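You operate a simulated robot arm through the tools that you are given. There is no shell and no other tool. Be economical: measure what you need, move in short steps, check, and stop when the job is done.

The job below is to be done with a simulated two-armed robot. You get a single attempt, and the scene is never put back.

JOB
Hold the pink box, lift its divider tray out and pack the seaweed underneath.
Fine: tray back in, the tangerine on it; the other snack stays on the board.

Only the result counts: the job must be done as asked and must still hold three seconds after the hand-in. Knocking over, shifting, dropping, spilling or breaking anything else fails it.

ROBOT AND FRAMES
Two 7-joint arms with two-finger parallel grippers on one trunk, on a base that drives. Base frame: it is fixed to the floor where the robot stands at the start and does not move with it; the origin is under the middle of the robot, x ahead of it, y to its left, z up; the surface under the hand at the start is at about z = 86. Readings come in cm, rad, newtons and seconds.
The left shoulder is at the start at [7, 16.3, 119.5], the right one opposite. With the tool pointing down near the work surface each hand reaches from about 40 to 88 cm from the robot's upright axis, wherever it stands, measured 20 degrees to its own side. Places, roughly: inside of the pink box [50, -20, 90]; pink box (24x12x7 cm) [50, -20, 90]; wooden side counter [60, -10, 90]. Payload 3.43 kg a hand.
The TCP of each hand is the grasp point between the finger pads, 3.4 cm short of the fingertips. In the tool frame z runs along the fingers and y along their closing line. Largest opening 12.8 cm; finger width 2.4, thickness 1.2; the body of the gripper, 4.8 by 13 cm, starts 9.6 cm behind the TCP.
Orientation is that of the tool frame in the base frame, as [roll, pitch, yaw] about the fixed x, y, z axes, in that order (R = Rz(yaw) Ry(pitch) Rx(roll)). With the fingers straight down and closing along the base's y, the tool's x points along the base's -x, its y along +y and its z along -z.

CONTROLS
- The arms move only by the tool move_arm. It takes "left_deltas", "right_deltas" or both (then of equal length, played together; a hand with none holds still); each is a list that holds one entry, the list of rows, each a list of 6 numbers: the shift along the tool's x, y, z in units of 50 mm (1.0 is 50 mm), then the turn, a rotation vector about the tool's x, y, z in units of 5 degrees (1.0 is 5 degrees). In form: [[[tx, ty, tz, rx, ry, rz], ...]]. A call has 1 to 10 rows; each row shifts and turns the commanded pose from where the row before left it, along the tool's axes as they then stand. "left_gripper" and "right_gripper" are, for a hand that has rows, the finger opening in cm, from 0 to 12.8, set as the call begins (left out, the last holds). A call with a number of a shift or a turn outside -1 to 1 is refused whole. Each row takes 0.2 s and may step no farther than 5 cm and 0.15 rad from the row before; otherwise, or with a gripper value out of range, the whole call is refused. A pose out of reach is approached as far as the arm can. The call stops where the force on the tool passes 40 N (or 10 N more than at its start, if that is more) or the arm is blocked; 0.2 s more then pass. Each finger travels about 15.3 cm/s and halts on what it meets, pressing with about 45 N; the grip force reading is that of the motor and also rises with nothing between the fingers. The clock runs only during rows and for 0.2 s after the last one: add rows that do not move to give the fingers time. The reply holds the time, the measured pose of the TCP, the force on the tool along the base axes, the opening and the grip force, in the units named above and with some noise, with the torque about the TCP (base axes, N m) and any sound that the robot's microphone picked up, and new pictures: "show" is both (left out), scene, wrist or none (wrist: the cameras of the hands that moved).
- Cameras (640 x 400 px; columns grow to the right, rows downward): "scene" is now at [12.21, -3.68, 140.69]; the picture's right is [-0.46, -0.89, 0.00], its down [-0.65, 0.33, -0.69] and it looks along [0.61, -0.31, -0.73] (base axes); focal length 223 px, centre (320, 200). "left" rides on the left gripper at [7.6, 1.1, -16] in its tool frame; the picture's right is [-0.15, 0.99, 0.00], its down [-0.88, -0.13, -0.46] and it looks along [-0.45, -0.07, 0.89] (tool axes); focal length 234 px, centre (320, 200). "right" rides on the right gripper at [7.6, -1.1, -16] in its tool frame; the picture's right is [0.15, 0.99, 0.00], its down [-0.88, 0.13, -0.46] and it looks along [-0.45, 0.07, 0.89] (tool axes); focal length 234 px, centre (320, 200). There is no depth. A picture from a camera that has moved, and an enlarged one, comes with that camera's place and axes in the base frame and with its lens.
- raise_lower(by): slides the trunk up (or, below 0, down) by that many cm; the arms and the scene camera ride with it, the base frame stays. It gives what a move gives, with no picture.
- roll_base(legs): drives the robot by 1 to 6 legs, each [ahead, left, turn to the left] in cm, cm and rad, along the robot's own axes; the way and the turn of a leg run together, so that a leg with both is an arc; at most 150 cm and 3.142 rad a leg. The arms and the cameras ride along, it lands a little off, and it stops where it bumps. It gives what a move gives, and a new picture of the scene camera.
- turn_head(pan, tilt): turns the head with the scene camera to pan (to the left, within 1.501 rad either way) and tilt (down, from -0.506 to 1.204), counted from straight ahead of the robot. It gives what a move gives, and a new picture of the scene camera.
- zoom(camera, box): a new picture of the part [left, top, right, bottom] of that camera's present view, enlarged. The clock stands still meanwhile.
- hand_in(): hands the job in; it is judged then, once.

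Go step by step. Nothing tells you exact positions but the pictures and the camera data: compare them with the known pose of the tool, close in by small moves and look again before you grip or let go. The budget is 120 turns and 260 pictures, counting those below and the enlarged ones. Unless the task says otherwise, let go and move clear before handing in, and close with one line.

The tools are called after "Emit:" as a command line: name --argument value ..., lists and objects as JSON in quotes. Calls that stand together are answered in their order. move_arm: Moves the arms, as the interface text tells. Its arguments: {"type":"object","properties":{"left_deltas":{"type":"array"},"left_gripper":{"type":"number"},"right_deltas":{"type":"array"},"right_gripper":{"type":"number"},"show":{"type":"string","enum":["both","scene","wrist","none"]}},"required":[]} The other tools are called the same way: raise_lower (by) slides the trunk up or down; roll_base (legs) drives the base; turn_head (pan, tilt) turns the head that bears the scene camera; zoom (camera, box) takes an enlarged picture of a part of a camera's view; hand_in () hands the job in.

At the start:

```text
t: 0.0
left_ee_pos: [59.48, -2.4, 122.18]
left_tcp_rot: [-3.142, 0.0, -3.14]
left_force: [0.7, 0.3, 0.2]
left_ft_torque: [0.02, -0.01, 0.04]
left_finger_gap: 12.8
left_gripper_force: 0.1
right_ee_pos: [48.11, -39.85, 119.42]
right_tcp_rot: [3.141, 0.001, -3.141]
right_force: [0.2, -0.6, 0.4]
right_ft_torque: [-0.03, 0.02, -0.01]
right_finger_gap: 12.82
right_gripper_force: 0.0
trunk travel left (down, up): [-67.5, 26.5]
robot x, y, heading: [-0.29, -0.03, -0.0]
head pan, tilt: [-0.475, 0.813]
```

scene: 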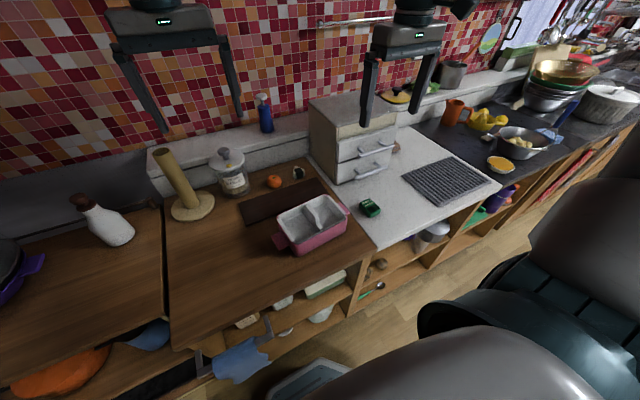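
right: 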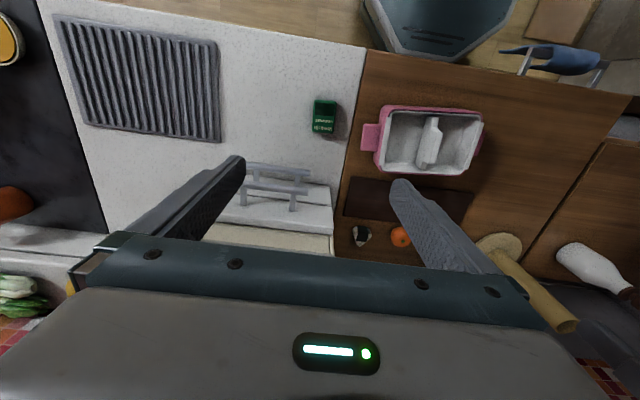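
left: 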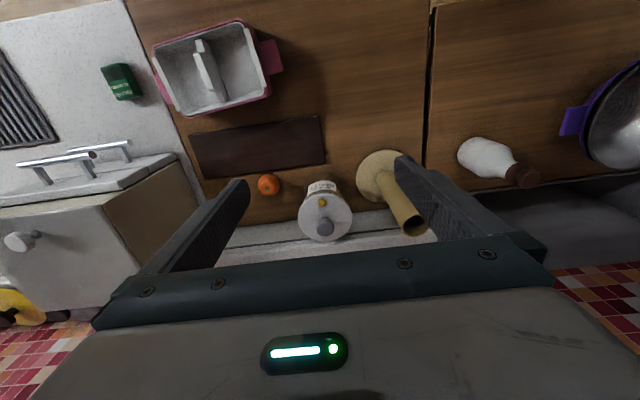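

I see the pink box with a white divider tray, a green seaweed pack to its right, a dark board with tangerine and an onigiri behind it. I'll zoom in to measure.

Emit:
zoom --camera "scene" --box '[220, 150, 400, 262]'

Emit:
zoom --camera "right" --box '[300, 80, 500, 205]'

Emit:
zoom --camera "left" --box '[90, 10, 330, 200]'

```text
3.56 times, centred on (310, 206) of scene
camera zoom: at [12.21, -3.68, 140.69], right [-0.46, -0.89, 0.0], down [-0.65, 0.33, -0.69], along [0.61, -0.31, -0.73], focal length 792 px, centre (356, 179)
```

zoom: 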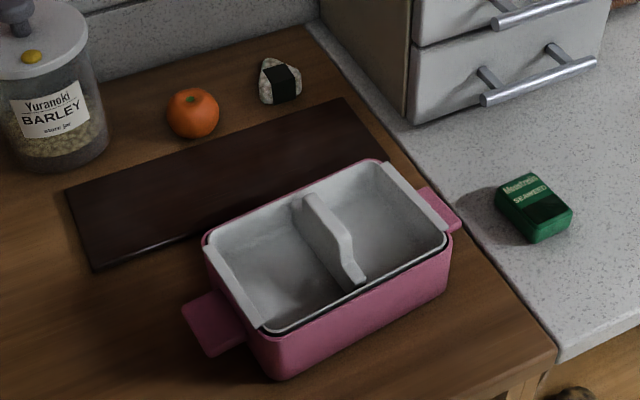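

```text
3.20 times, centred on (400, 142) of right
camera zoom: at [40.53, -41.02, 135.35], right [-0.15, 0.99, 0.0], down [0.88, 0.13, 0.46], along [0.45, 0.07, -0.89], focal length 749 px, centre (64, 384)
```

zoom: 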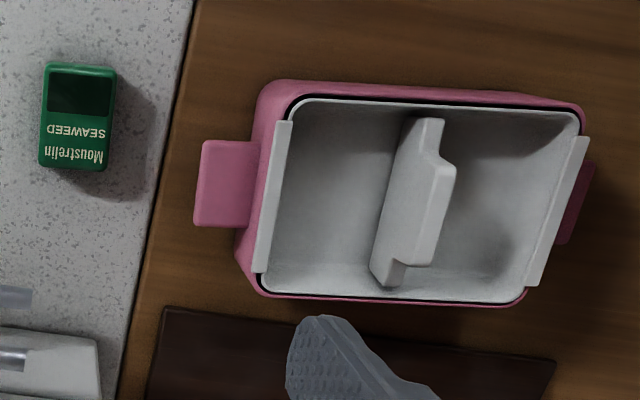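

```text
2.11 times, centred on (210, 105) of left
camera zoom: at [51.82, -1.2, 138.21], right [0.15, 0.99, 0.0], down [0.88, -0.13, 0.46], along [0.45, -0.07, -0.89], focal length 493 px, centre (552, 400)
```

zoom: 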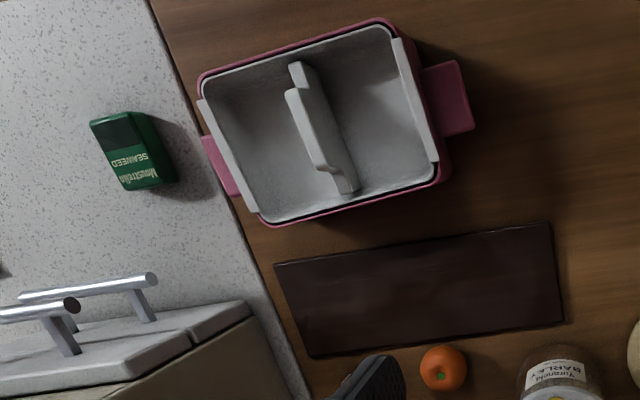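

The box's long axis is about 6° off base y, centred near (47.8, -19.6), with handles at about (48.9, -30.4) and (46.7, -8.8). I plan to hold the −y handle with the right hand and lift the tray by its raised divider with the left. First I'll turn the right hand and bring the left closer.

Emit:
move_arm --right_deltas '[[[0, 0, 0, 0, 0, -1], [0, 0, 0, 0, 0, -1], [0, 0, 0, 0, 0, -1], [0, 0, 0, 0, 0, -1], [0, 0, 0, 0, 0, -1], [0, 0, 0, 0, 0, -1], [0, 0, 0, 0, 0, -1], [0, 0, 0, 0, 0, -1], [0, 0, 0, 0, 0, -1], [0, 0, 0, 0, 0, -1]]]' --left_deltas '[[[0.23, -0.34, 0.1, 0, 0, 0], [0.23, -0.34, 0.1, 0, 0, 0], [0.23, -0.34, 0.1, 0, 0, 0], [0.23, -0.34, 0.1, 0, 0, 0], [0.23, -0.34, 0.1, 0, 0, 0], [0.23, -0.34, 0.1, 0, 0, 0], [0.23, -0.34, 0.1, 0, 0, 0], [0.23, -0.34, 0.1, 0, 0, 0], [0.23, -0.34, 0.1, 0, 0, 0], [0.23, -0.34, 0.1, 0, 0, 0]]]' --show "none"

Emit:
move_arm --right_deltas '[[[0, 0, 0, 0, 0, -1], [0, 0, 0, 0, 0, -1], [0, 0, 0, 0, 0, -1], [0, 0, 0, 0, 0, -1], [0, 0, 0, 0, 0, -1], [0, 0, 0, 0, 0, -1], [0, 0, 0, 0, 0, -1], [0, 0, 0, 0, 0, -1], [0, 0, 0, 0, 0, -1], [0, 0, 0, 0, 0, 0]]]'

```text
t: 2.2
left_ee_pos: [47.78, -19.11, 117.08]
left_tcp_rot: [3.141, 0.002, -3.14]
left_force: [0.1, -0.4, 0.0]
left_ft_torque: [0.0, 0.02, 0.01]
left_finger_gap: 12.82
left_gripper_force: 0.1
right_ee_pos: [45.84, -36.85, 119.8]
right_tcp_rot: [-3.14, -0.003, -2.272]
right_force: [-0.3, 0.5, -0.1]
right_ft_torque: [-0.01, 0.0, 0.01]
right_finger_gap: 12.78
right_gripper_force: 0.1
right hand out of reach, approached as far as the arm can: row 9, 10
trunk travel left (down, up): [-67.5, 26.5]
robot x, y, heading: [0.1, 0.26, -0.002]
head pan, tilt: [-0.475, 0.813]
```

```text
t: 4.4
left_ee_pos: [47.91, -19.22, 117.0]
left_tcp_rot: [-3.142, 0.0, -3.139]
left_force: [0.0, -0.2, -0.2]
left_ft_torque: [0.04, 0.0, 0.0]
left_finger_gap: 12.81
left_gripper_force: 0.1
right_ee_pos: [31.48, -21.51, 123.94]
right_tcp_rot: [-3.139, -0.001, -1.485]
right_force: [-0.2, 0.4, 0.3]
right_ft_torque: [0.01, 0.05, 0.05]
right_finger_gap: 12.81
right_gripper_force: 0.0
right hand out of reach, approached as far as the arm can: row 1, 2, 3, 4, 5, 6, 7, 8, 9
trunk travel left (down, up): [-67.5, 26.5]
robot x, y, heading: [-0.24, 0.29, -0.003]
head pan, tilt: [-0.475, 0.813]
camera scene: at [12.22, -3.74, 140.68], right [-0.46, -0.89, 0.0], down [-0.65, 0.33, -0.69], along [0.61, -0.31, -0.73], focal length 223 px, centre (320, 200)
camera right: at [33.33, -29.05, 139.82], right [-0.97, -0.23, 0.0], down [-0.21, 0.87, 0.45], along [-0.1, 0.44, -0.89], focal length 234 px, centre (320, 200)
```

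scene: 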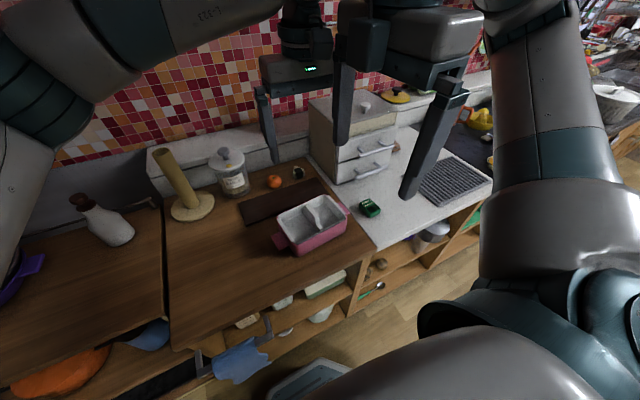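
right: 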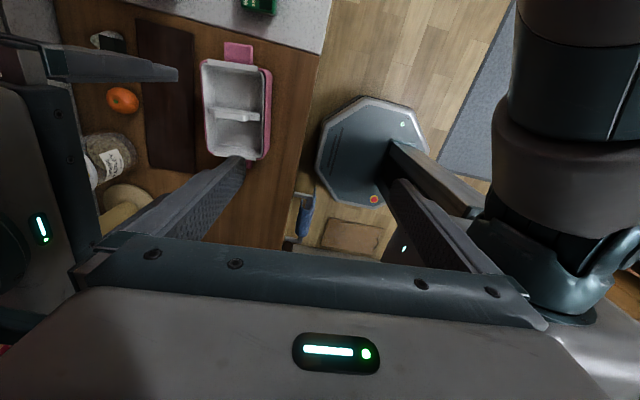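

The right wrist can't turn that way here. I'll unwind it and turn the other way, leaning the hand outward so its camera stays clear of the left gripper.

Emit:
move_arm --right_deltas '[[[0, 0, 0, 0, 0, 1], [0, 0, 0, 0, 0, 1], [0, 0, 0, 0, 0, 1], [0, 0, 0, 0, 0, 1], [0, 0, 0, 0, 0, 1], [0, 0, 0, 0, 0, 1], [0, 0, 0, 0, 0, 1], [0, 0, 0, 0, 0, 1], [0, 0, 0, 0, 0, 1], [0, 0, 0, 0, 0, 1]]]' --show "none"

Emit:
move_arm --right_deltas '[[[0, 0, 0, 0, 0, 1], [0, 0, 0, 0, 0, 1], [0, 0, 0, 0, 0, 1], [0, 0, 0, 0, 0, 1], [0, 0, 0, 0, 0, 1], [0, 0, 0, 0, 0, 1], [0, 0, 0, 0, 0, 1], [0, 0, 0, 0, 0, 1], [0, 0, 0, 0, 0, 1], [0, 0, 0, 0, 0, 0]]]' --show "none"

Emit:
move_arm --right_deltas '[[[0, 0, 0, 0, 0, 1], [0, 0, 0, 0, 0, 1], [0, 0, 0, 0, 0, 1], [0, 0, 0, 0, 0, 1], [0, 0, 0, 0, 0, 1], [0, 0, 0, 0, 0, 1], [0, 0, 0, 0, 0, 1], [0, 0, 0, 0, 0, 1], [0, 0, 0, 0, 0, 1], [0, 0, 0, 0, 0, 1]]]' --show "none"

Emit:
move_arm --right_deltas '[[[0, 0, 0, 0, 0, 1], [0, 0, 0, 0, 0, 1], [0, 0, 0, 0, 0, 1], [0, 0, 0, 0, 0, 1], [0, 0, 0, 0, 0, 1], [0, 0, 0, 0, 0, 1], [0, 0, 0, 0, 0, 0.8], [0, 0, 0, 0, 0, 0]]]'

```text
t: 6.6
left_ee_pos: [47.85, -19.15, 117.08]
left_tcp_rot: [3.141, 0.001, -3.14]
left_force: [0.4, 0.3, 0.0]
left_ft_torque: [-0.01, -0.01, -0.01]
left_finger_gap: 12.8
left_gripper_force: 0.1
right_ee_pos: [31.49, -21.6, 123.85]
right_tcp_rot: [-3.141, -0.001, -2.359]
right_force: [0.6, -0.3, 1.0]
right_ft_torque: [0.04, 0.0, -0.01]
right_finger_gap: 12.82
right_gripper_force: 0.2
trunk travel left (down, up): [-67.5, 26.5]
robot x, y, heading: [0.05, 0.07, -0.001]
head pan, tilt: [-0.475, 0.813]
```

```text
t: 8.8
left_ee_pos: [47.86, -19.25, 117.2]
left_tcp_rot: [3.141, 0.001, -3.141]
left_force: [-0.4, 0.2, 0.2]
left_ft_torque: [-0.02, 0.01, 0.0]
left_finger_gap: 12.8
left_gripper_force: 0.0
right_ee_pos: [31.61, -21.64, 123.87]
right_tcp_rot: [-3.141, 0.0, 3.139]
right_force: [0.5, -0.6, -0.3]
right_ft_torque: [-0.01, -0.04, 0.01]
right_finger_gap: 12.78
right_gripper_force: 0.0
trunk travel left (down, up): [-67.5, 26.5]
robot x, y, heading: [0.04, -0.13, -0.0]
head pan, tilt: [-0.475, 0.813]
```

```text
t: 11.0
left_ee_pos: [47.9, -19.18, 117.09]
left_tcp_rot: [-3.141, 0.0, -3.137]
left_force: [16.0, -16.8, 6.3]
left_ft_torque: [3.1, 3.3, 1.38]
left_finger_gap: 12.77
left_gripper_force: 0.1
right_ee_pos: [31.39, -21.5, 123.85]
right_tcp_rot: [-3.14, 0.0, 2.273]
right_force: [-15.8, 17.7, -5.7]
right_ft_torque: [-2.08, -1.38, 1.88]
right_finger_gap: 12.73
right_gripper_force: 0.0
trunk travel left (down, up): [-67.5, 26.5]
robot x, y, heading: [0.37, -0.13, -0.0]
head pan, tilt: [-0.475, 0.813]
```

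```text
t: 11.3
left_ee_pos: [48.07, -19.23, 117.15]
left_tcp_rot: [-3.14, -0.002, -3.132]
left_force: [2.5, -0.9, 1.0]
left_ft_torque: [0.09, 0.71, -0.01]
left_finger_gap: 12.8
left_gripper_force: 0.0
right_ee_pos: [31.26, -21.56, 123.83]
right_tcp_rot: [-3.138, -0.001, 2.235]
right_force: [-3.0, 0.0, -2.2]
right_ft_torque: [-0.1, -0.23, 0.17]
right_finger_gap: 12.67
right_gripper_force: 0.0
trunk travel left (down, up): [-67.5, 26.5]
robot x, y, heading: [0.28, 0.06, -0.002]
head pan, tilt: [-0.475, 0.813]
stopped in row 1 (left hand): the force on the tool passed its limit at 47 N (the readings are from after the stop); the commanded pose is now the measured one
camera scene: at [12.19, -3.67, 140.69], right [-0.46, -0.89, 0.0], down [-0.65, 0.33, -0.69], along [0.61, -0.31, -0.73], focal length 223 px, centre (320, 200)
camera right: at [25.82, -16.25, 139.74], right [0.69, 0.72, 0.0], down [0.65, -0.61, 0.45], along [0.33, -0.32, -0.89], focal length 234 px, centre (320, 200)
```

scene: 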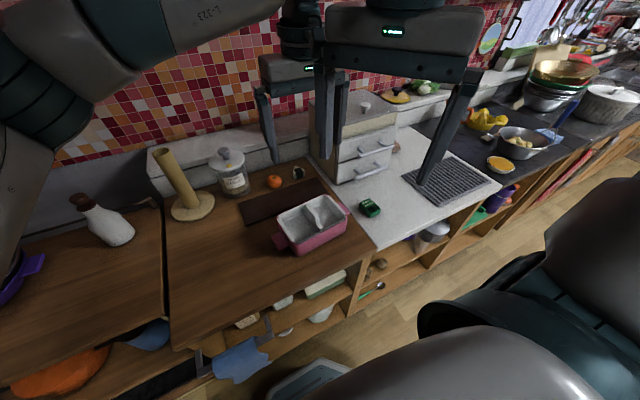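
right: 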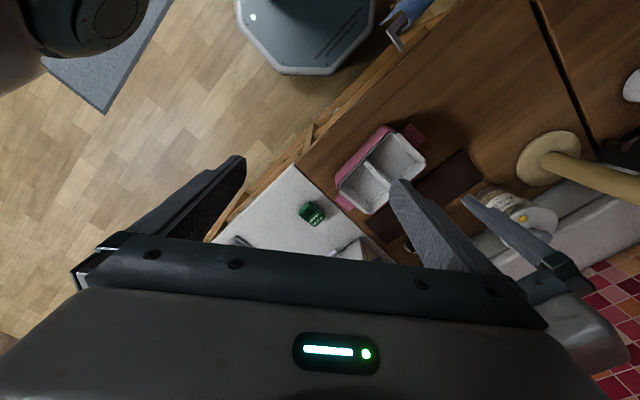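

The two grippers touched lightly because the right hand had stayed folded in. I'll move it straight away to −y, then out.

Emit:
move_arm --right_deltas '[[[-0.63, -0.49, 0, 0, 0, 0], [-0.63, -0.49, 0, 0, 0, 0], [-0.63, -0.49, 0, 0, 0, 0], [-0.63, -0.49, 0, 0, 0, 0], [-0.63, -0.49, 0, 0, 0, 0], [-0.52, 0.67, 0, 0, 0, 0], [-0.52, 0.67, 0, 0, 0, 0], [-0.52, 0.67, 0, 0, 0, 0], [-0.52, 0.67, 0, 0, 0, 0], [0, 0, 0, 0, 0, 0]]]' --show "scene"

```text
t: 13.6
left_ee_pos: [47.96, -19.35, 117.18]
left_tcp_rot: [-3.14, 0.001, -3.132]
left_force: [-1.3, 1.4, 0.3]
left_ft_torque: [0.01, 0.0, 0.01]
left_finger_gap: 12.82
left_gripper_force: 0.1
right_ee_pos: [48.22, -41.54, 123.84]
right_tcp_rot: [-3.14, 0.0, 2.231]
right_force: [-0.5, -0.3, -0.2]
right_ft_torque: [0.02, -0.03, -0.01]
right_finger_gap: 12.79
right_gripper_force: 0.0
trunk travel left (down, up): [-67.5, 26.5]
robot x, y, heading: [0.47, 0.08, -0.003]
head pan, tilt: [-0.475, 0.813]
camera scene: at [12.07, -3.77, 140.7], right [-0.46, -0.89, 0.0], down [-0.65, 0.33, -0.69], along [0.61, -0.31, -0.73], focal length 223 px, centre (320, 200)
```

scene: 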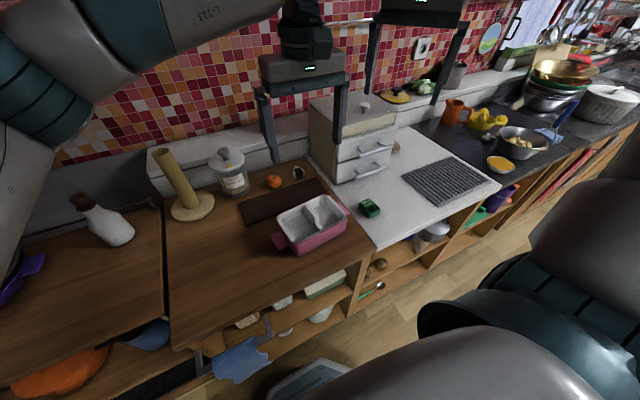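

Clear again. Now I'll finish turning the right hand to the box's angle and lean it 30° outward.

Emit:
move_arm --right_deltas '[[[0, 0, 0, 0, 0, 1], [0, 0, 0, 0, 0, 1], [0, 0, 0, 0, 0, 1], [0, 0, 0, 0, 0, 1], [0, 0, 0, 0, 0, 1], [0, 0, 0, 0, 0, 1], [0, 0, 0, 0, 0, 0.4], [0, 0, 0, 0, 0, 0]]]' --show "none"

Emit:
move_arm --right_deltas '[[[0, 0, 0, 0, 1, 0], [0, 0, 0, 0, 1, 0], [0, 0, 0, 0, 1, 0], [0, 0, 0, 0, 1, 0], [0, 0, 0, 0, 1, 0], [0, 0, 0, 0, 1, 0], [0, 0, 0, 0, 0, 0]]]'

```text
t: 15.3
left_ee_pos: [47.96, -19.25, 117.17]
left_tcp_rot: [-3.14, 0.0, -3.133]
left_force: [0.4, 0.1, -0.5]
left_ft_torque: [-0.03, 0.0, -0.02]
left_finger_gap: 12.82
left_gripper_force: 0.1
right_ee_pos: [48.26, -41.52, 123.72]
right_tcp_rot: [-3.138, -0.002, 1.673]
right_force: [-0.4, -0.1, 0.6]
right_ft_torque: [-0.03, -0.02, -0.01]
right_finger_gap: 12.78
right_gripper_force: 0.0
trunk travel left (down, up): [-67.5, 26.5]
robot x, y, heading: [0.16, -0.02, -0.003]
head pan, tilt: [-0.475, 0.813]
```

```text
t: 16.9
left_ee_pos: [48.04, -19.15, 116.96]
left_tcp_rot: [-3.139, -0.001, -3.132]
left_force: [0.8, 0.5, -0.6]
left_ft_torque: [-0.04, 0.0, 0.03]
left_finger_gap: 12.78
left_gripper_force: 0.0
right_ee_pos: [48.34, -41.41, 123.73]
right_tcp_rot: [-3.137, -0.523, 1.673]
right_force: [-0.2, -0.3, 0.5]
right_ft_torque: [0.01, 0.0, -0.01]
right_finger_gap: 12.78
right_gripper_force: 0.1
trunk travel left (down, up): [-67.5, 26.5]
robot x, y, heading: [0.07, 0.25, 0.001]
head pan, tilt: [-0.475, 0.813]
camera scene: at [12.2, -3.64, 140.69], right [-0.46, -0.89, 0.0], down [-0.65, 0.33, -0.69], along [0.61, -0.31, -0.73], focal length 223 px, centre (320, 200)
camera right: at [47.41, -43.02, 141.35], right [0.97, 0.23, 0.07], down [0.23, -0.97, -0.05], along [0.06, 0.06, -1.0], focal length 234 px, centre (320, 200)
```

scene: 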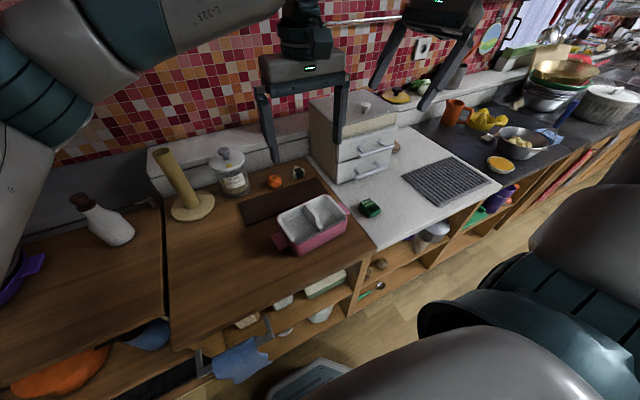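
right: 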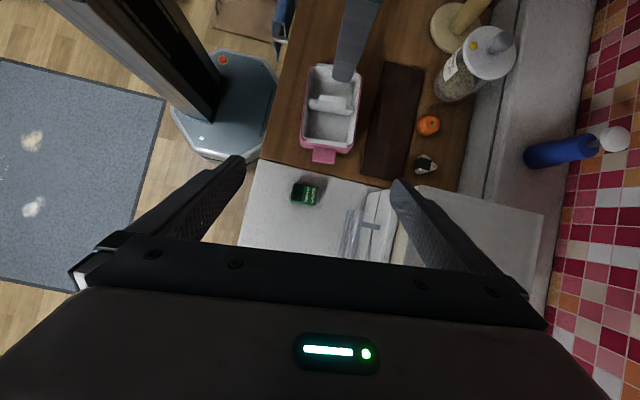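

This view looks nearly straight down. I'll zoom in to measure the handle, the seaweed and the drawer cabinet's clearance.

Emit:
zoom --camera "right" --box '[250, 60, 450, 270]'

Emit:
zoom --camera "scene" --box '[260, 90, 420, 260]'

```text
1.90 times, centred on (350, 165) of right
camera zoom: at [47.41, -43.02, 141.35], right [0.97, 0.23, 0.07], down [0.23, -0.97, -0.05], along [0.06, 0.06, -1.0], focal length 446 px, centre (263, 267)
```

zoom: 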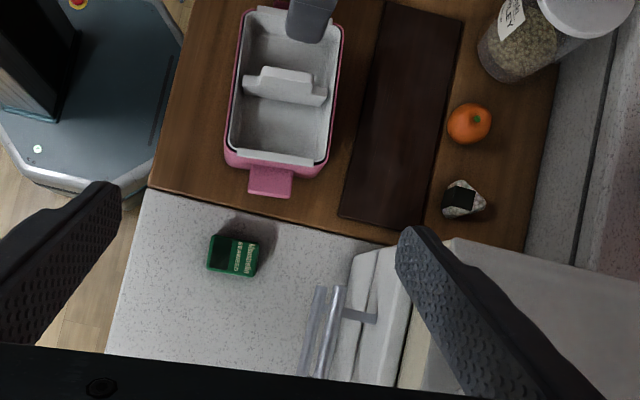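

```text
2.35 times, centred on (340, 175) of scene
camera zoom: at [12.2, -3.64, 140.69], right [-0.46, -0.89, 0.0], down [-0.65, 0.33, -0.69], along [0.61, -0.31, -0.73], focal length 524 px, centre (273, 259)
```

zoom: 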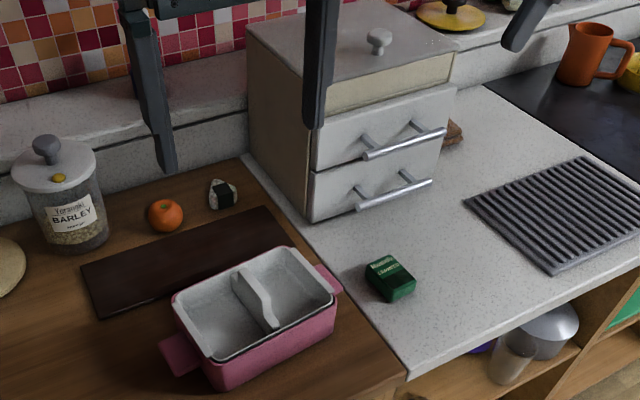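

Handle at about (49.0, -30.4), seaweed at about (46.8, -39.4), and the drawer knobs are about 2 cm clear. I'll bring the right hand to a standoff 10 cm from the handle and square the left hand to the box.

Emit:
move_arm --right_deltas '[[[-0.247, 0.056, 0.73, 0, 0, 0], [-0.247, 0.056, 0.73, 0, 0, 0], [-0.247, 0.056, 0.73, 0, 0, 0], [-0.247, 0.056, 0.73, 0, 0, 0], [-0.247, 0.056, 0.73, 0, 0, 0], [-0.247, 0.056, 0.73, 0, 0, 0]]]' --left_deltas '[[[0, 0, 0, 0, 0, -0.18], [0, 0, 0, 0, 0, -0.18], [0, 0, 0, 0, 0, -0.18], [0, 0, 0, 0, 0, -0.18], [0, 0, 0, 0, 0, -0.18], [0, 0, 0, 0, 0, -0.18]]]' --right_gripper 8 --left_gripper 6

```text
t: 18.4
left_ee_pos: [48.02, -19.19, 116.97]
left_tcp_rot: [-3.14, -0.001, -3.037]
left_force: [0.5, 0.0, -0.6]
left_ft_torque: [0.0, 0.0, -0.01]
left_finger_gap: 5.98
left_gripper_force: 0.0
right_ee_pos: [49.5, -36.76, 100.94]
right_tcp_rot: [-3.135, -0.525, 1.672]
right_force: [-0.1, -0.6, -0.4]
right_ft_torque: [0.03, 0.02, -0.02]
right_finger_gap: 8.02
right_gripper_force: 0.0
trunk travel left (down, up): [-67.5, 26.5]
robot x, y, heading: [-0.16, 0.03, -0.002]
head pan, tilt: [-0.475, 0.813]
camera scene: at [12.34, -3.7, 140.68], right [-0.46, -0.89, 0.0], down [-0.65, 0.33, -0.69], along [0.61, -0.31, -0.73], focal length 223 px, centre (320, 200)
camera right: at [48.64, -38.4, 118.5], right [0.97, 0.23, 0.07], down [0.23, -0.97, -0.05], along [0.06, 0.06, -1.0], focal length 234 px, centre (320, 200)
camera left: at [40.44, -18.89, 133.04], right [0.04, 1.0, 0.0], down [0.89, -0.04, 0.45], along [0.45, -0.02, -0.89], focal length 234 px, centre (320, 200)
```

scene: 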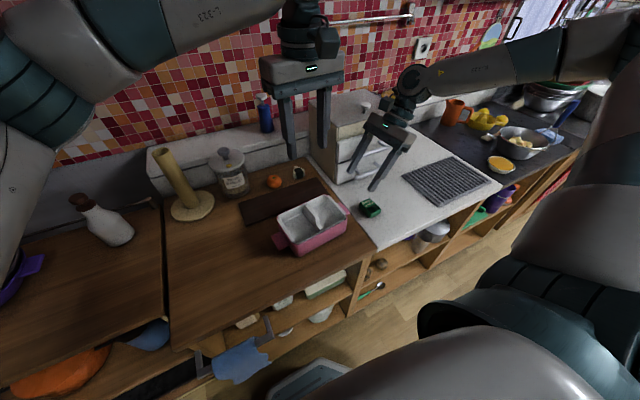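
right: 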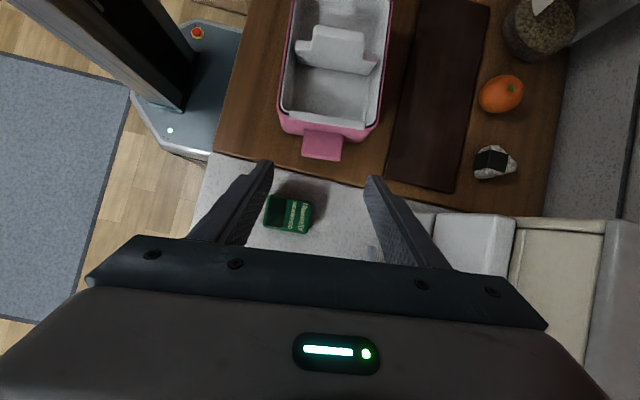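
left: 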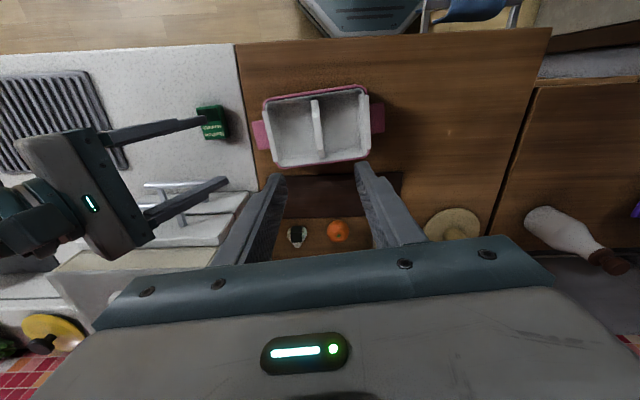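

Good alignment so far. I'll zoom in on both wrist views to refine the box angle and the divider's position.

Emit:
zoom --camera "left" --box '[240, 70, 400, 180]'

Emit:
zoom --camera "right" --box '[240, 0, 420, 200]'

```text
3.64 times, centred on (320, 125) of left
camera zoom: at [40.44, -18.89, 133.04], right [0.04, 1.0, 0.0], down [0.89, -0.04, 0.45], along [0.45, -0.02, -0.89], focal length 852 px, centre (320, 473)
```

zoom: 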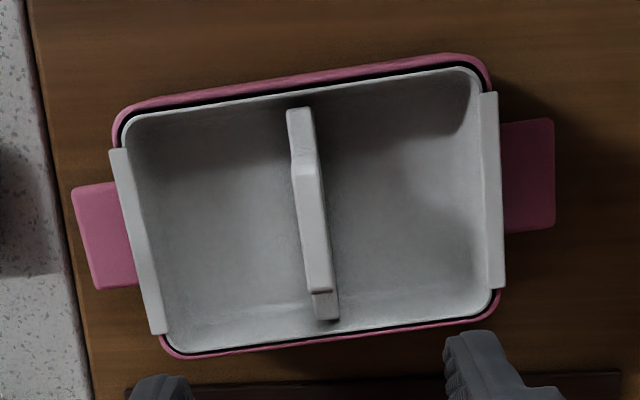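

```text
2.00 times, centred on (330, 100) of right
camera zoom: at [48.64, -38.4, 118.5], right [0.97, 0.23, 0.07], down [0.23, -0.97, -0.05], along [0.06, 0.06, -1.0], focal length 468 px, centre (300, 400)
```

zoom: 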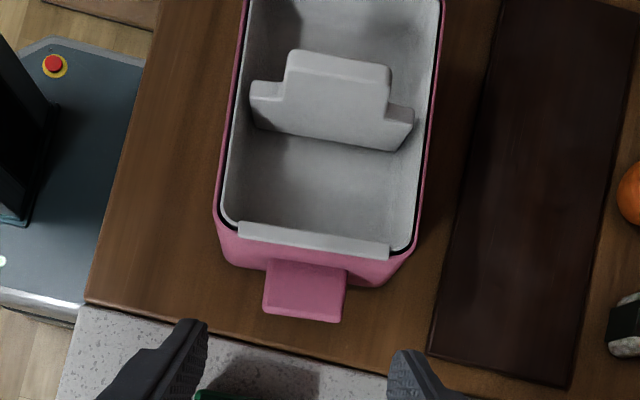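

The box angle is 5.3°, the divider tab top is near (47.7, -19.5, 95.4), and the planned handle approach fits. I'll advance the right hand to the handle.

Emit:
move_arm --right_deltas '[[[0, 0, 0.5, 0, 0, 0], [0, 0, 0.5, 0, 0, 0], [0, 0, 0.4, 0, 0, 0], [0, 0, 0.3, 0, 0, 0], [0, 0, 0.3, 0, 0, 0]]]' --show "wrist"

Emit:
zoom --camera "scene" --box '[260, 160, 420, 260]'

Emit:
zoom --camera "left" --box '[200, 70, 400, 180]'

```text
t: 19.6
left_ee_pos: [47.96, -19.3, 116.97]
left_tcp_rot: [-3.14, 0.002, -3.039]
left_force: [-0.5, 0.6, -0.4]
left_ft_torque: [-0.04, -0.03, -0.02]
left_finger_gap: 6.01
left_gripper_force: 0.1
right_ee_pos: [48.86, -31.81, 92.47]
right_tcp_rot: [-3.139, -0.524, 1.671]
right_force: [-0.4, 0.0, -0.2]
right_ft_torque: [-0.02, -0.01, 0.02]
right_finger_gap: 7.99
right_gripper_force: 0.1
trunk travel left (down, up): [-67.5, 26.5]
robot x, y, heading: [0.04, 0.08, -0.001]
head pan, tilt: [-0.475, 0.813]
camera right: at [48.06, -33.3, 110.08], right [0.97, 0.23, 0.07], down [0.23, -0.97, -0.05], along [0.06, 0.06, -1.0], focal length 234 px, centre (320, 200)
```

right: 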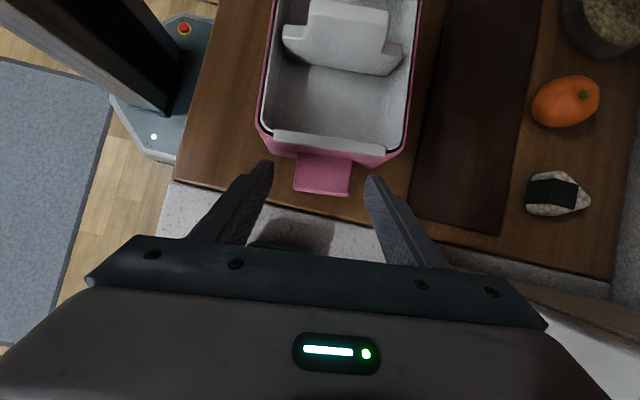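

```text
4.00 times, centred on (340, 210) of scene
camera zoom: at [12.25, -3.68, 140.68], right [-0.46, -0.89, 0.0], down [-0.65, 0.33, -0.69], along [0.61, -0.31, -0.73], focal length 892 px, centre (240, 160)
```

zoom: 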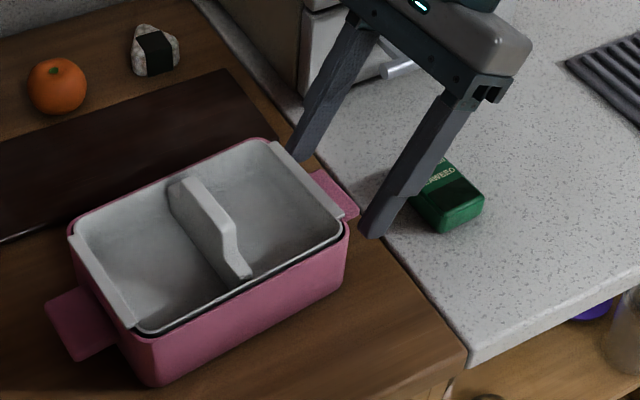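

```text
3.20 times, centred on (300, 125) of left
camera zoom: at [40.35, -18.86, 133.08], right [0.04, 1.0, 0.0], down [0.89, -0.04, 0.46], along [0.46, -0.02, -0.89], focal length 749 px, centre (384, 440)
```

zoom: 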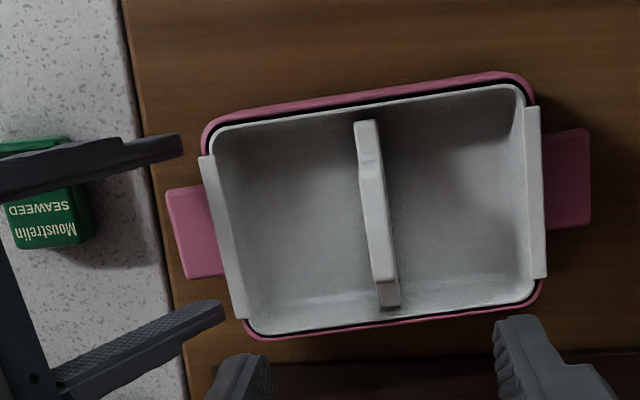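

The handle sits centred between the fingers and overlaps them well. Closing the right hand on it.

Emit:
move_arm --right_deltas '[[[0, 0, 0, 0, 0, 0], [0, 0, 0, 0, 0, 0], [0, 0, 0, 0, 0, 0], [0, 0, 0, 0, 0, 0]]]' --right_gripper 3.5 --show "wrist"

Emit:
zoom --camera "left" --box '[200, 70, 400, 180]'

```text
t: 20.6
left_ee_pos: [47.93, -19.24, 117.0]
left_tcp_rot: [-3.14, -0.001, -3.039]
left_force: [0.1, -0.6, 0.2]
left_ft_torque: [-0.01, -0.03, -0.01]
left_finger_gap: 6.02
left_gripper_force: 0.1
right_ee_pos: [48.96, -31.67, 92.46]
right_tcp_rot: [-3.139, -0.523, 1.672]
right_force: [-1.1, 0.2, 0.9]
right_ft_torque: [0.12, -0.04, -0.04]
right_finger_gap: 5.11
right_gripper_force: 45.1
trunk travel left (down, up): [-67.5, 26.5]
robot x, y, heading: [-0.13, 0.17, -0.0]
head pan, tilt: [-0.475, 0.813]
camera right: at [48.02, -33.31, 110.11], right [0.97, 0.23, 0.07], down [0.23, -0.97, -0.05], along [0.06, 0.06, -1.0], focal length 234 px, centre (320, 200)
```

right: 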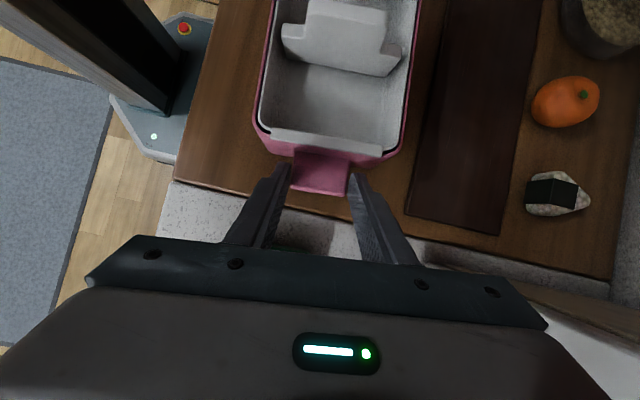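

```text
3.20 times, centred on (300, 125) of left
camera zoom: at [40.31, -18.85, 133.09], right [0.04, 1.0, 0.0], down [0.89, -0.04, 0.46], along [0.46, -0.02, -0.89], focal length 749 px, centre (384, 440)
```

zoom: 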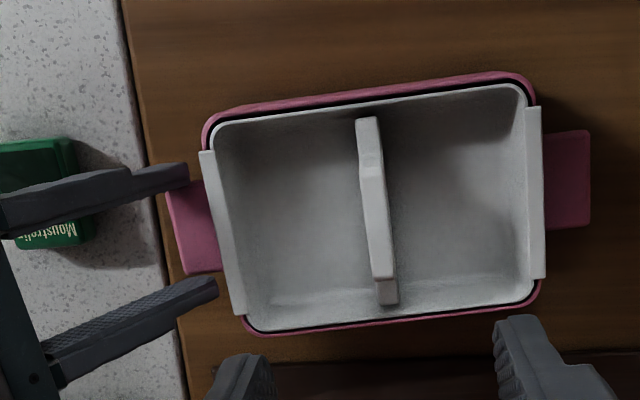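

The box is held by the handle and has hardly moved. Now I'll lower the left hand to just above the divider tab.

Emit:
move_arm --left_deltas '[[[0.055, -0.045, 0.76, 0, 0, 0.14], [0, 0, 0.76, 0, 0, 0], [0, 0, 0.76, 0, 0, 0], [0, 0, 0.76, 0, 0, 0], [0, 0, 0.56, 0, 0, 0]]]' --left_gripper 4.5

Emit:
zoom --camera "scene" --box '[260, 160, 380, 260]'

```text
t: 21.8
left_ee_pos: [48.0, -19.53, 98.95]
left_tcp_rot: [-3.138, 0.001, -3.051]
left_force: [-0.1, 0.0, -0.8]
left_ft_torque: [0.02, 0.01, 0.01]
left_finger_gap: 4.51
left_gripper_force: 0.1
right_ee_pos: [48.9, -31.89, 92.44]
right_tcp_rot: [-3.138, -0.524, 1.672]
right_force: [0.2, -0.5, 1.0]
right_ft_torque: [-0.02, 0.11, 0.01]
right_finger_gap: 5.11
right_gripper_force: 44.4
trunk travel left (down, up): [-67.5, 26.5]
robot x, y, heading: [0.2, 0.49, 0.0]
head pan, tilt: [-0.475, 0.813]
camera scene: at [12.21, -3.69, 140.69], right [-0.46, -0.89, 0.0], down [-0.65, 0.33, -0.69], along [0.61, -0.31, -0.73], focal length 223 px, centre (320, 200)
camera left: at [40.27, -19.16, 115.01], right [0.06, 1.0, 0.0], down [0.89, -0.05, 0.46], along [0.46, -0.03, -0.89], focal length 234 px, centre (320, 200)
```

scene: 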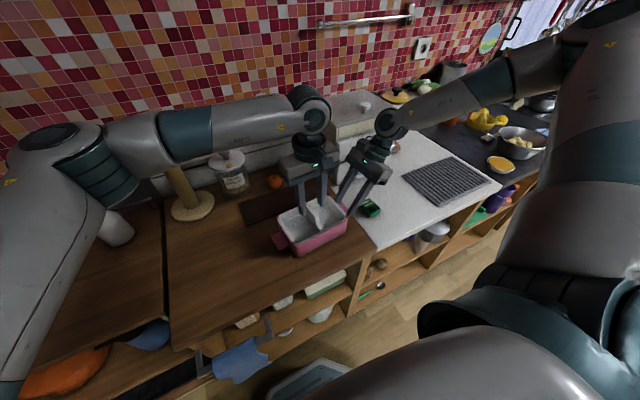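
left: 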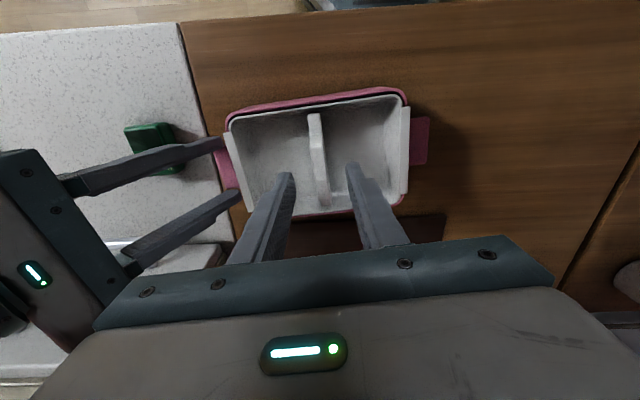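

```text
4.00 times, centred on (320, 210) of scene
camera zoom: at [12.21, -3.69, 140.69], right [-0.46, -0.89, 0.0], down [-0.65, 0.33, -0.69], along [0.61, -0.31, -0.73], focal length 892 px, centre (320, 160)
```

zoom: 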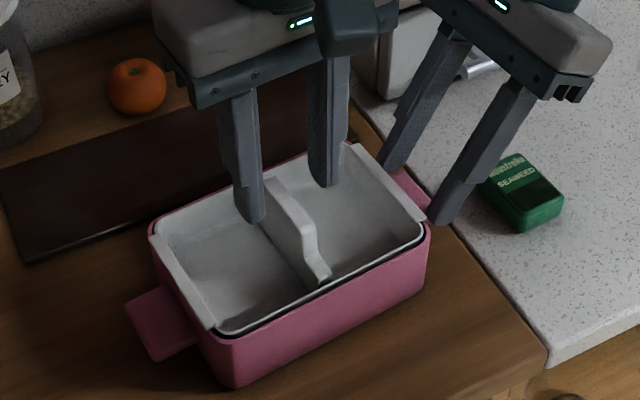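

The fingers look like they straddle the tab. I'll zoom the left camera to check centring before descending.

Emit:
zoom --camera "left" --box '[210, 75, 440, 225]'

Emit:
zoom --camera "right" --box '[230, 0, 430, 200]'

```text
2.67 times, centred on (325, 150) of left
camera zoom: at [40.27, -19.16, 115.01], right [0.06, 1.0, 0.0], down [0.89, -0.05, 0.46], along [0.46, -0.03, -0.89], focal length 624 px, centre (307, 333)
```

zoom: 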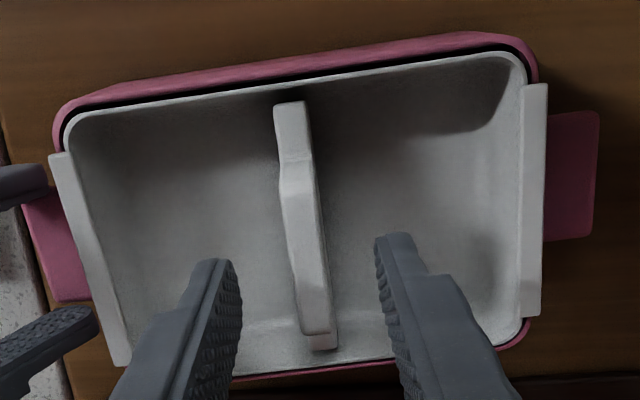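

```text
2.00 times, centred on (330, 100) of right
camera zoom: at [48.03, -33.32, 110.11], right [0.97, 0.23, 0.07], down [0.23, -0.97, -0.05], along [0.06, 0.06, -1.0], focal length 468 px, centre (300, 400)
```

zoom: 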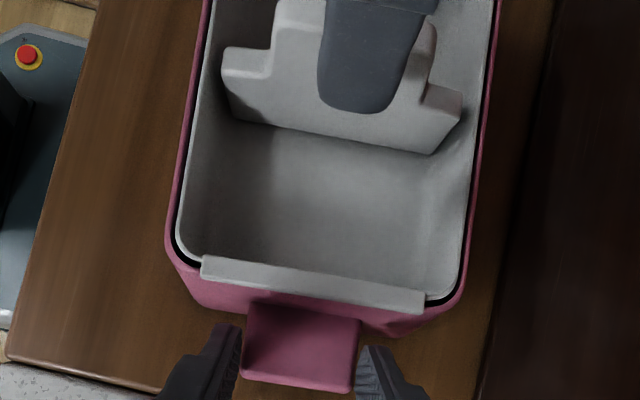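

Centred across the tab; it needs a 0.5 cm shift toward the robot. Descending, then gripping the tab.

Emit:
move_arm --left_deltas '[[[0.1, 0, 0.3, 0, 0, 0], [0, 0, 0.3, 0, 0, 0], [0, 0, 0.23, 0, 0, 0], [0, 0, 0.2, 0, 0, 0], [0, 0, 0, 0, 0, 0]]]' --show "none"

Emit:
zoom --camera "left" --box '[190, 75, 450, 245]'

Emit:
zoom --camera "scene" --box '[260, 160, 380, 260]'

```text
t: 22.9
left_ee_pos: [47.33, -19.57, 93.8]
left_tcp_rot: [-3.138, 0.0, -3.051]
left_force: [0.5, -0.5, 0.3]
left_ft_torque: [-0.01, -0.01, -0.01]
left_finger_gap: 4.5
left_gripper_force: 0.0
right_ee_pos: [48.84, -31.78, 92.57]
right_tcp_rot: [-3.139, -0.524, 1.673]
right_force: [0.7, -0.5, 1.4]
right_ft_torque: [0.02, -0.01, -0.17]
right_finger_gap: 5.08
right_gripper_force: 45.2
trunk travel left (down, up): [-67.5, 26.5]
robot x, y, heading: [0.21, 0.15, 0.0]
head pan, tilt: [-0.475, 0.813]
```

```text
2.35 times, centred on (320, 160) of left
camera zoom: at [39.68, -19.15, 109.93], right [0.06, 1.0, 0.0], down [0.89, -0.05, 0.46], along [0.46, -0.03, -0.89], focal length 551 px, centre (320, 294)
```

zoom: 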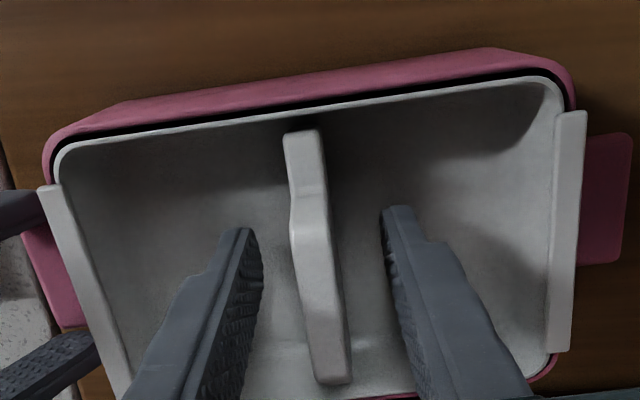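

```text
4.00 times, centred on (320, 210) of scene
camera zoom: at [12.2, -3.68, 140.69], right [-0.46, -0.89, 0.0], down [-0.65, 0.33, -0.69], along [0.61, -0.31, -0.73], focal length 892 px, centre (320, 160)
```

zoom: 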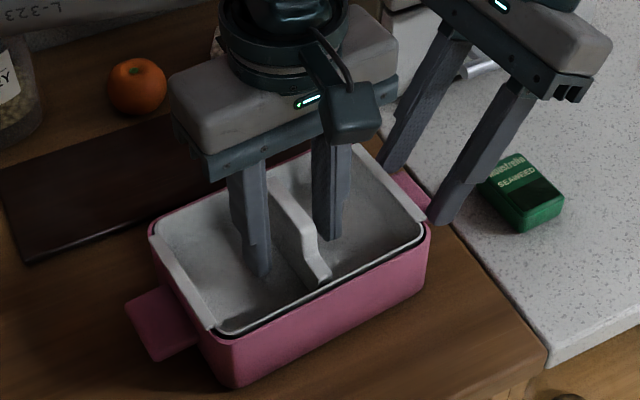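

The fingers are down on both sides of the tab with no contact. Closing, then a 1.5 cm test lift.

Emit:
move_arm --left_deltas '[[[0, 0, 0, 0, 0, 0], [0, 0, 0, 0, 0, 0], [0, 0, 0, 0, 0, 0]]]' --left_gripper 0 --show "none"

Emit:
move_arm --left_deltas '[[[0, 0, -0.1, 0, 0, 0], [0, 0, -0.1, 0, 0, 0], [0, 0, -0.1, 0, 0, 0]]]'

Emit:
zoom --camera "scene" --box '[260, 160, 380, 260]'

```text
t: 23.8
left_ee_pos: [47.35, -19.61, 93.83]
left_tcp_rot: [-3.141, 0.0, -3.051]
left_force: [-0.9, -2.2, 0.6]
left_ft_torque: [0.26, -0.06, -0.26]
left_finger_gap: 1.13
left_gripper_force: 45.2
right_ee_pos: [48.87, -31.72, 92.62]
right_tcp_rot: [-3.138, -0.524, 1.673]
right_force: [1.6, 1.8, 1.7]
right_ft_torque: [0.0, -0.02, 0.05]
right_finger_gap: 5.1
right_gripper_force: 44.8
trunk travel left (down, up): [-67.5, 26.5]
robot x, y, heading: [-0.47, -0.35, 0.003]
head pan, tilt: [-0.475, 0.813]
```

```text
t: 24.6
left_ee_pos: [47.29, -19.44, 95.45]
left_tcp_rot: [-3.139, -0.002, -3.049]
left_force: [0.4, 0.9, -0.2]
left_ft_torque: [0.0, -0.02, -0.01]
left_finger_gap: 1.11
left_gripper_force: 44.8
right_ee_pos: [48.88, -31.76, 92.57]
right_tcp_rot: [-3.138, -0.522, 1.672]
right_force: [0.9, 0.9, 1.5]
right_ft_torque: [0.09, 0.01, -0.11]
right_finger_gap: 5.12
right_gripper_force: 45.0
trunk travel left (down, up): [-67.5, 26.5]
robot x, y, heading: [-0.11, 0.23, 0.001]
head pan, tilt: [-0.475, 0.813]
camera scene: at [12.2, -3.67, 140.69], right [-0.46, -0.89, 0.0], down [-0.65, 0.33, -0.69], along [0.61, -0.31, -0.73], focal length 223 px, centre (320, 200)
camera left: at [39.61, -19.06, 111.48], right [0.06, 1.0, 0.0], down [0.89, -0.05, 0.46], along [0.46, -0.03, -0.89], focal length 234 px, centre (320, 200)
```

scene: 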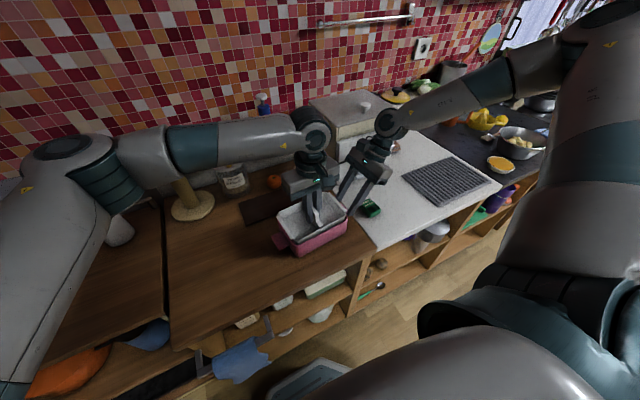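
left: 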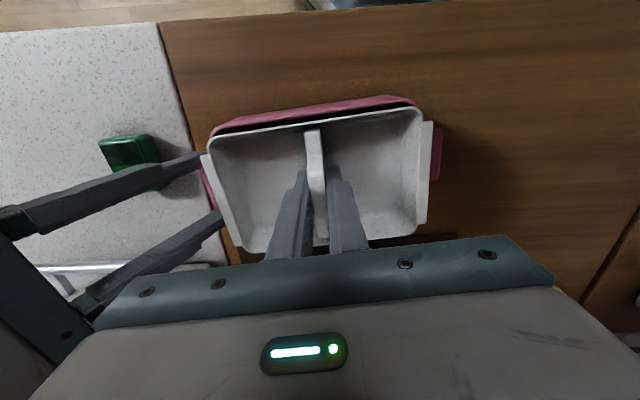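

```text
4.00 times, centred on (320, 210) of scene
camera zoom: at [12.2, -3.67, 140.69], right [-0.46, -0.89, 0.0], down [-0.65, 0.33, -0.69], along [0.61, -0.31, -0.73], focal length 892 px, centre (320, 160)
```

zoom: 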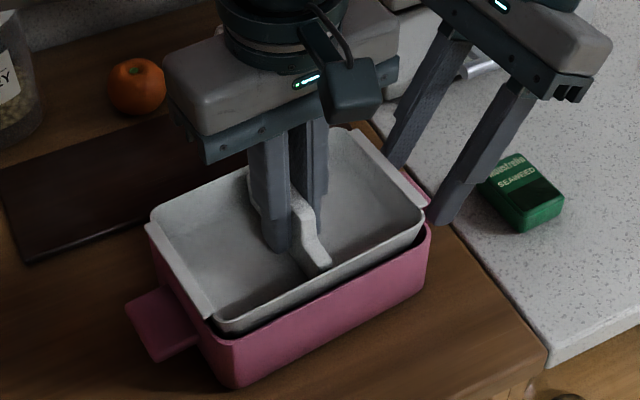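

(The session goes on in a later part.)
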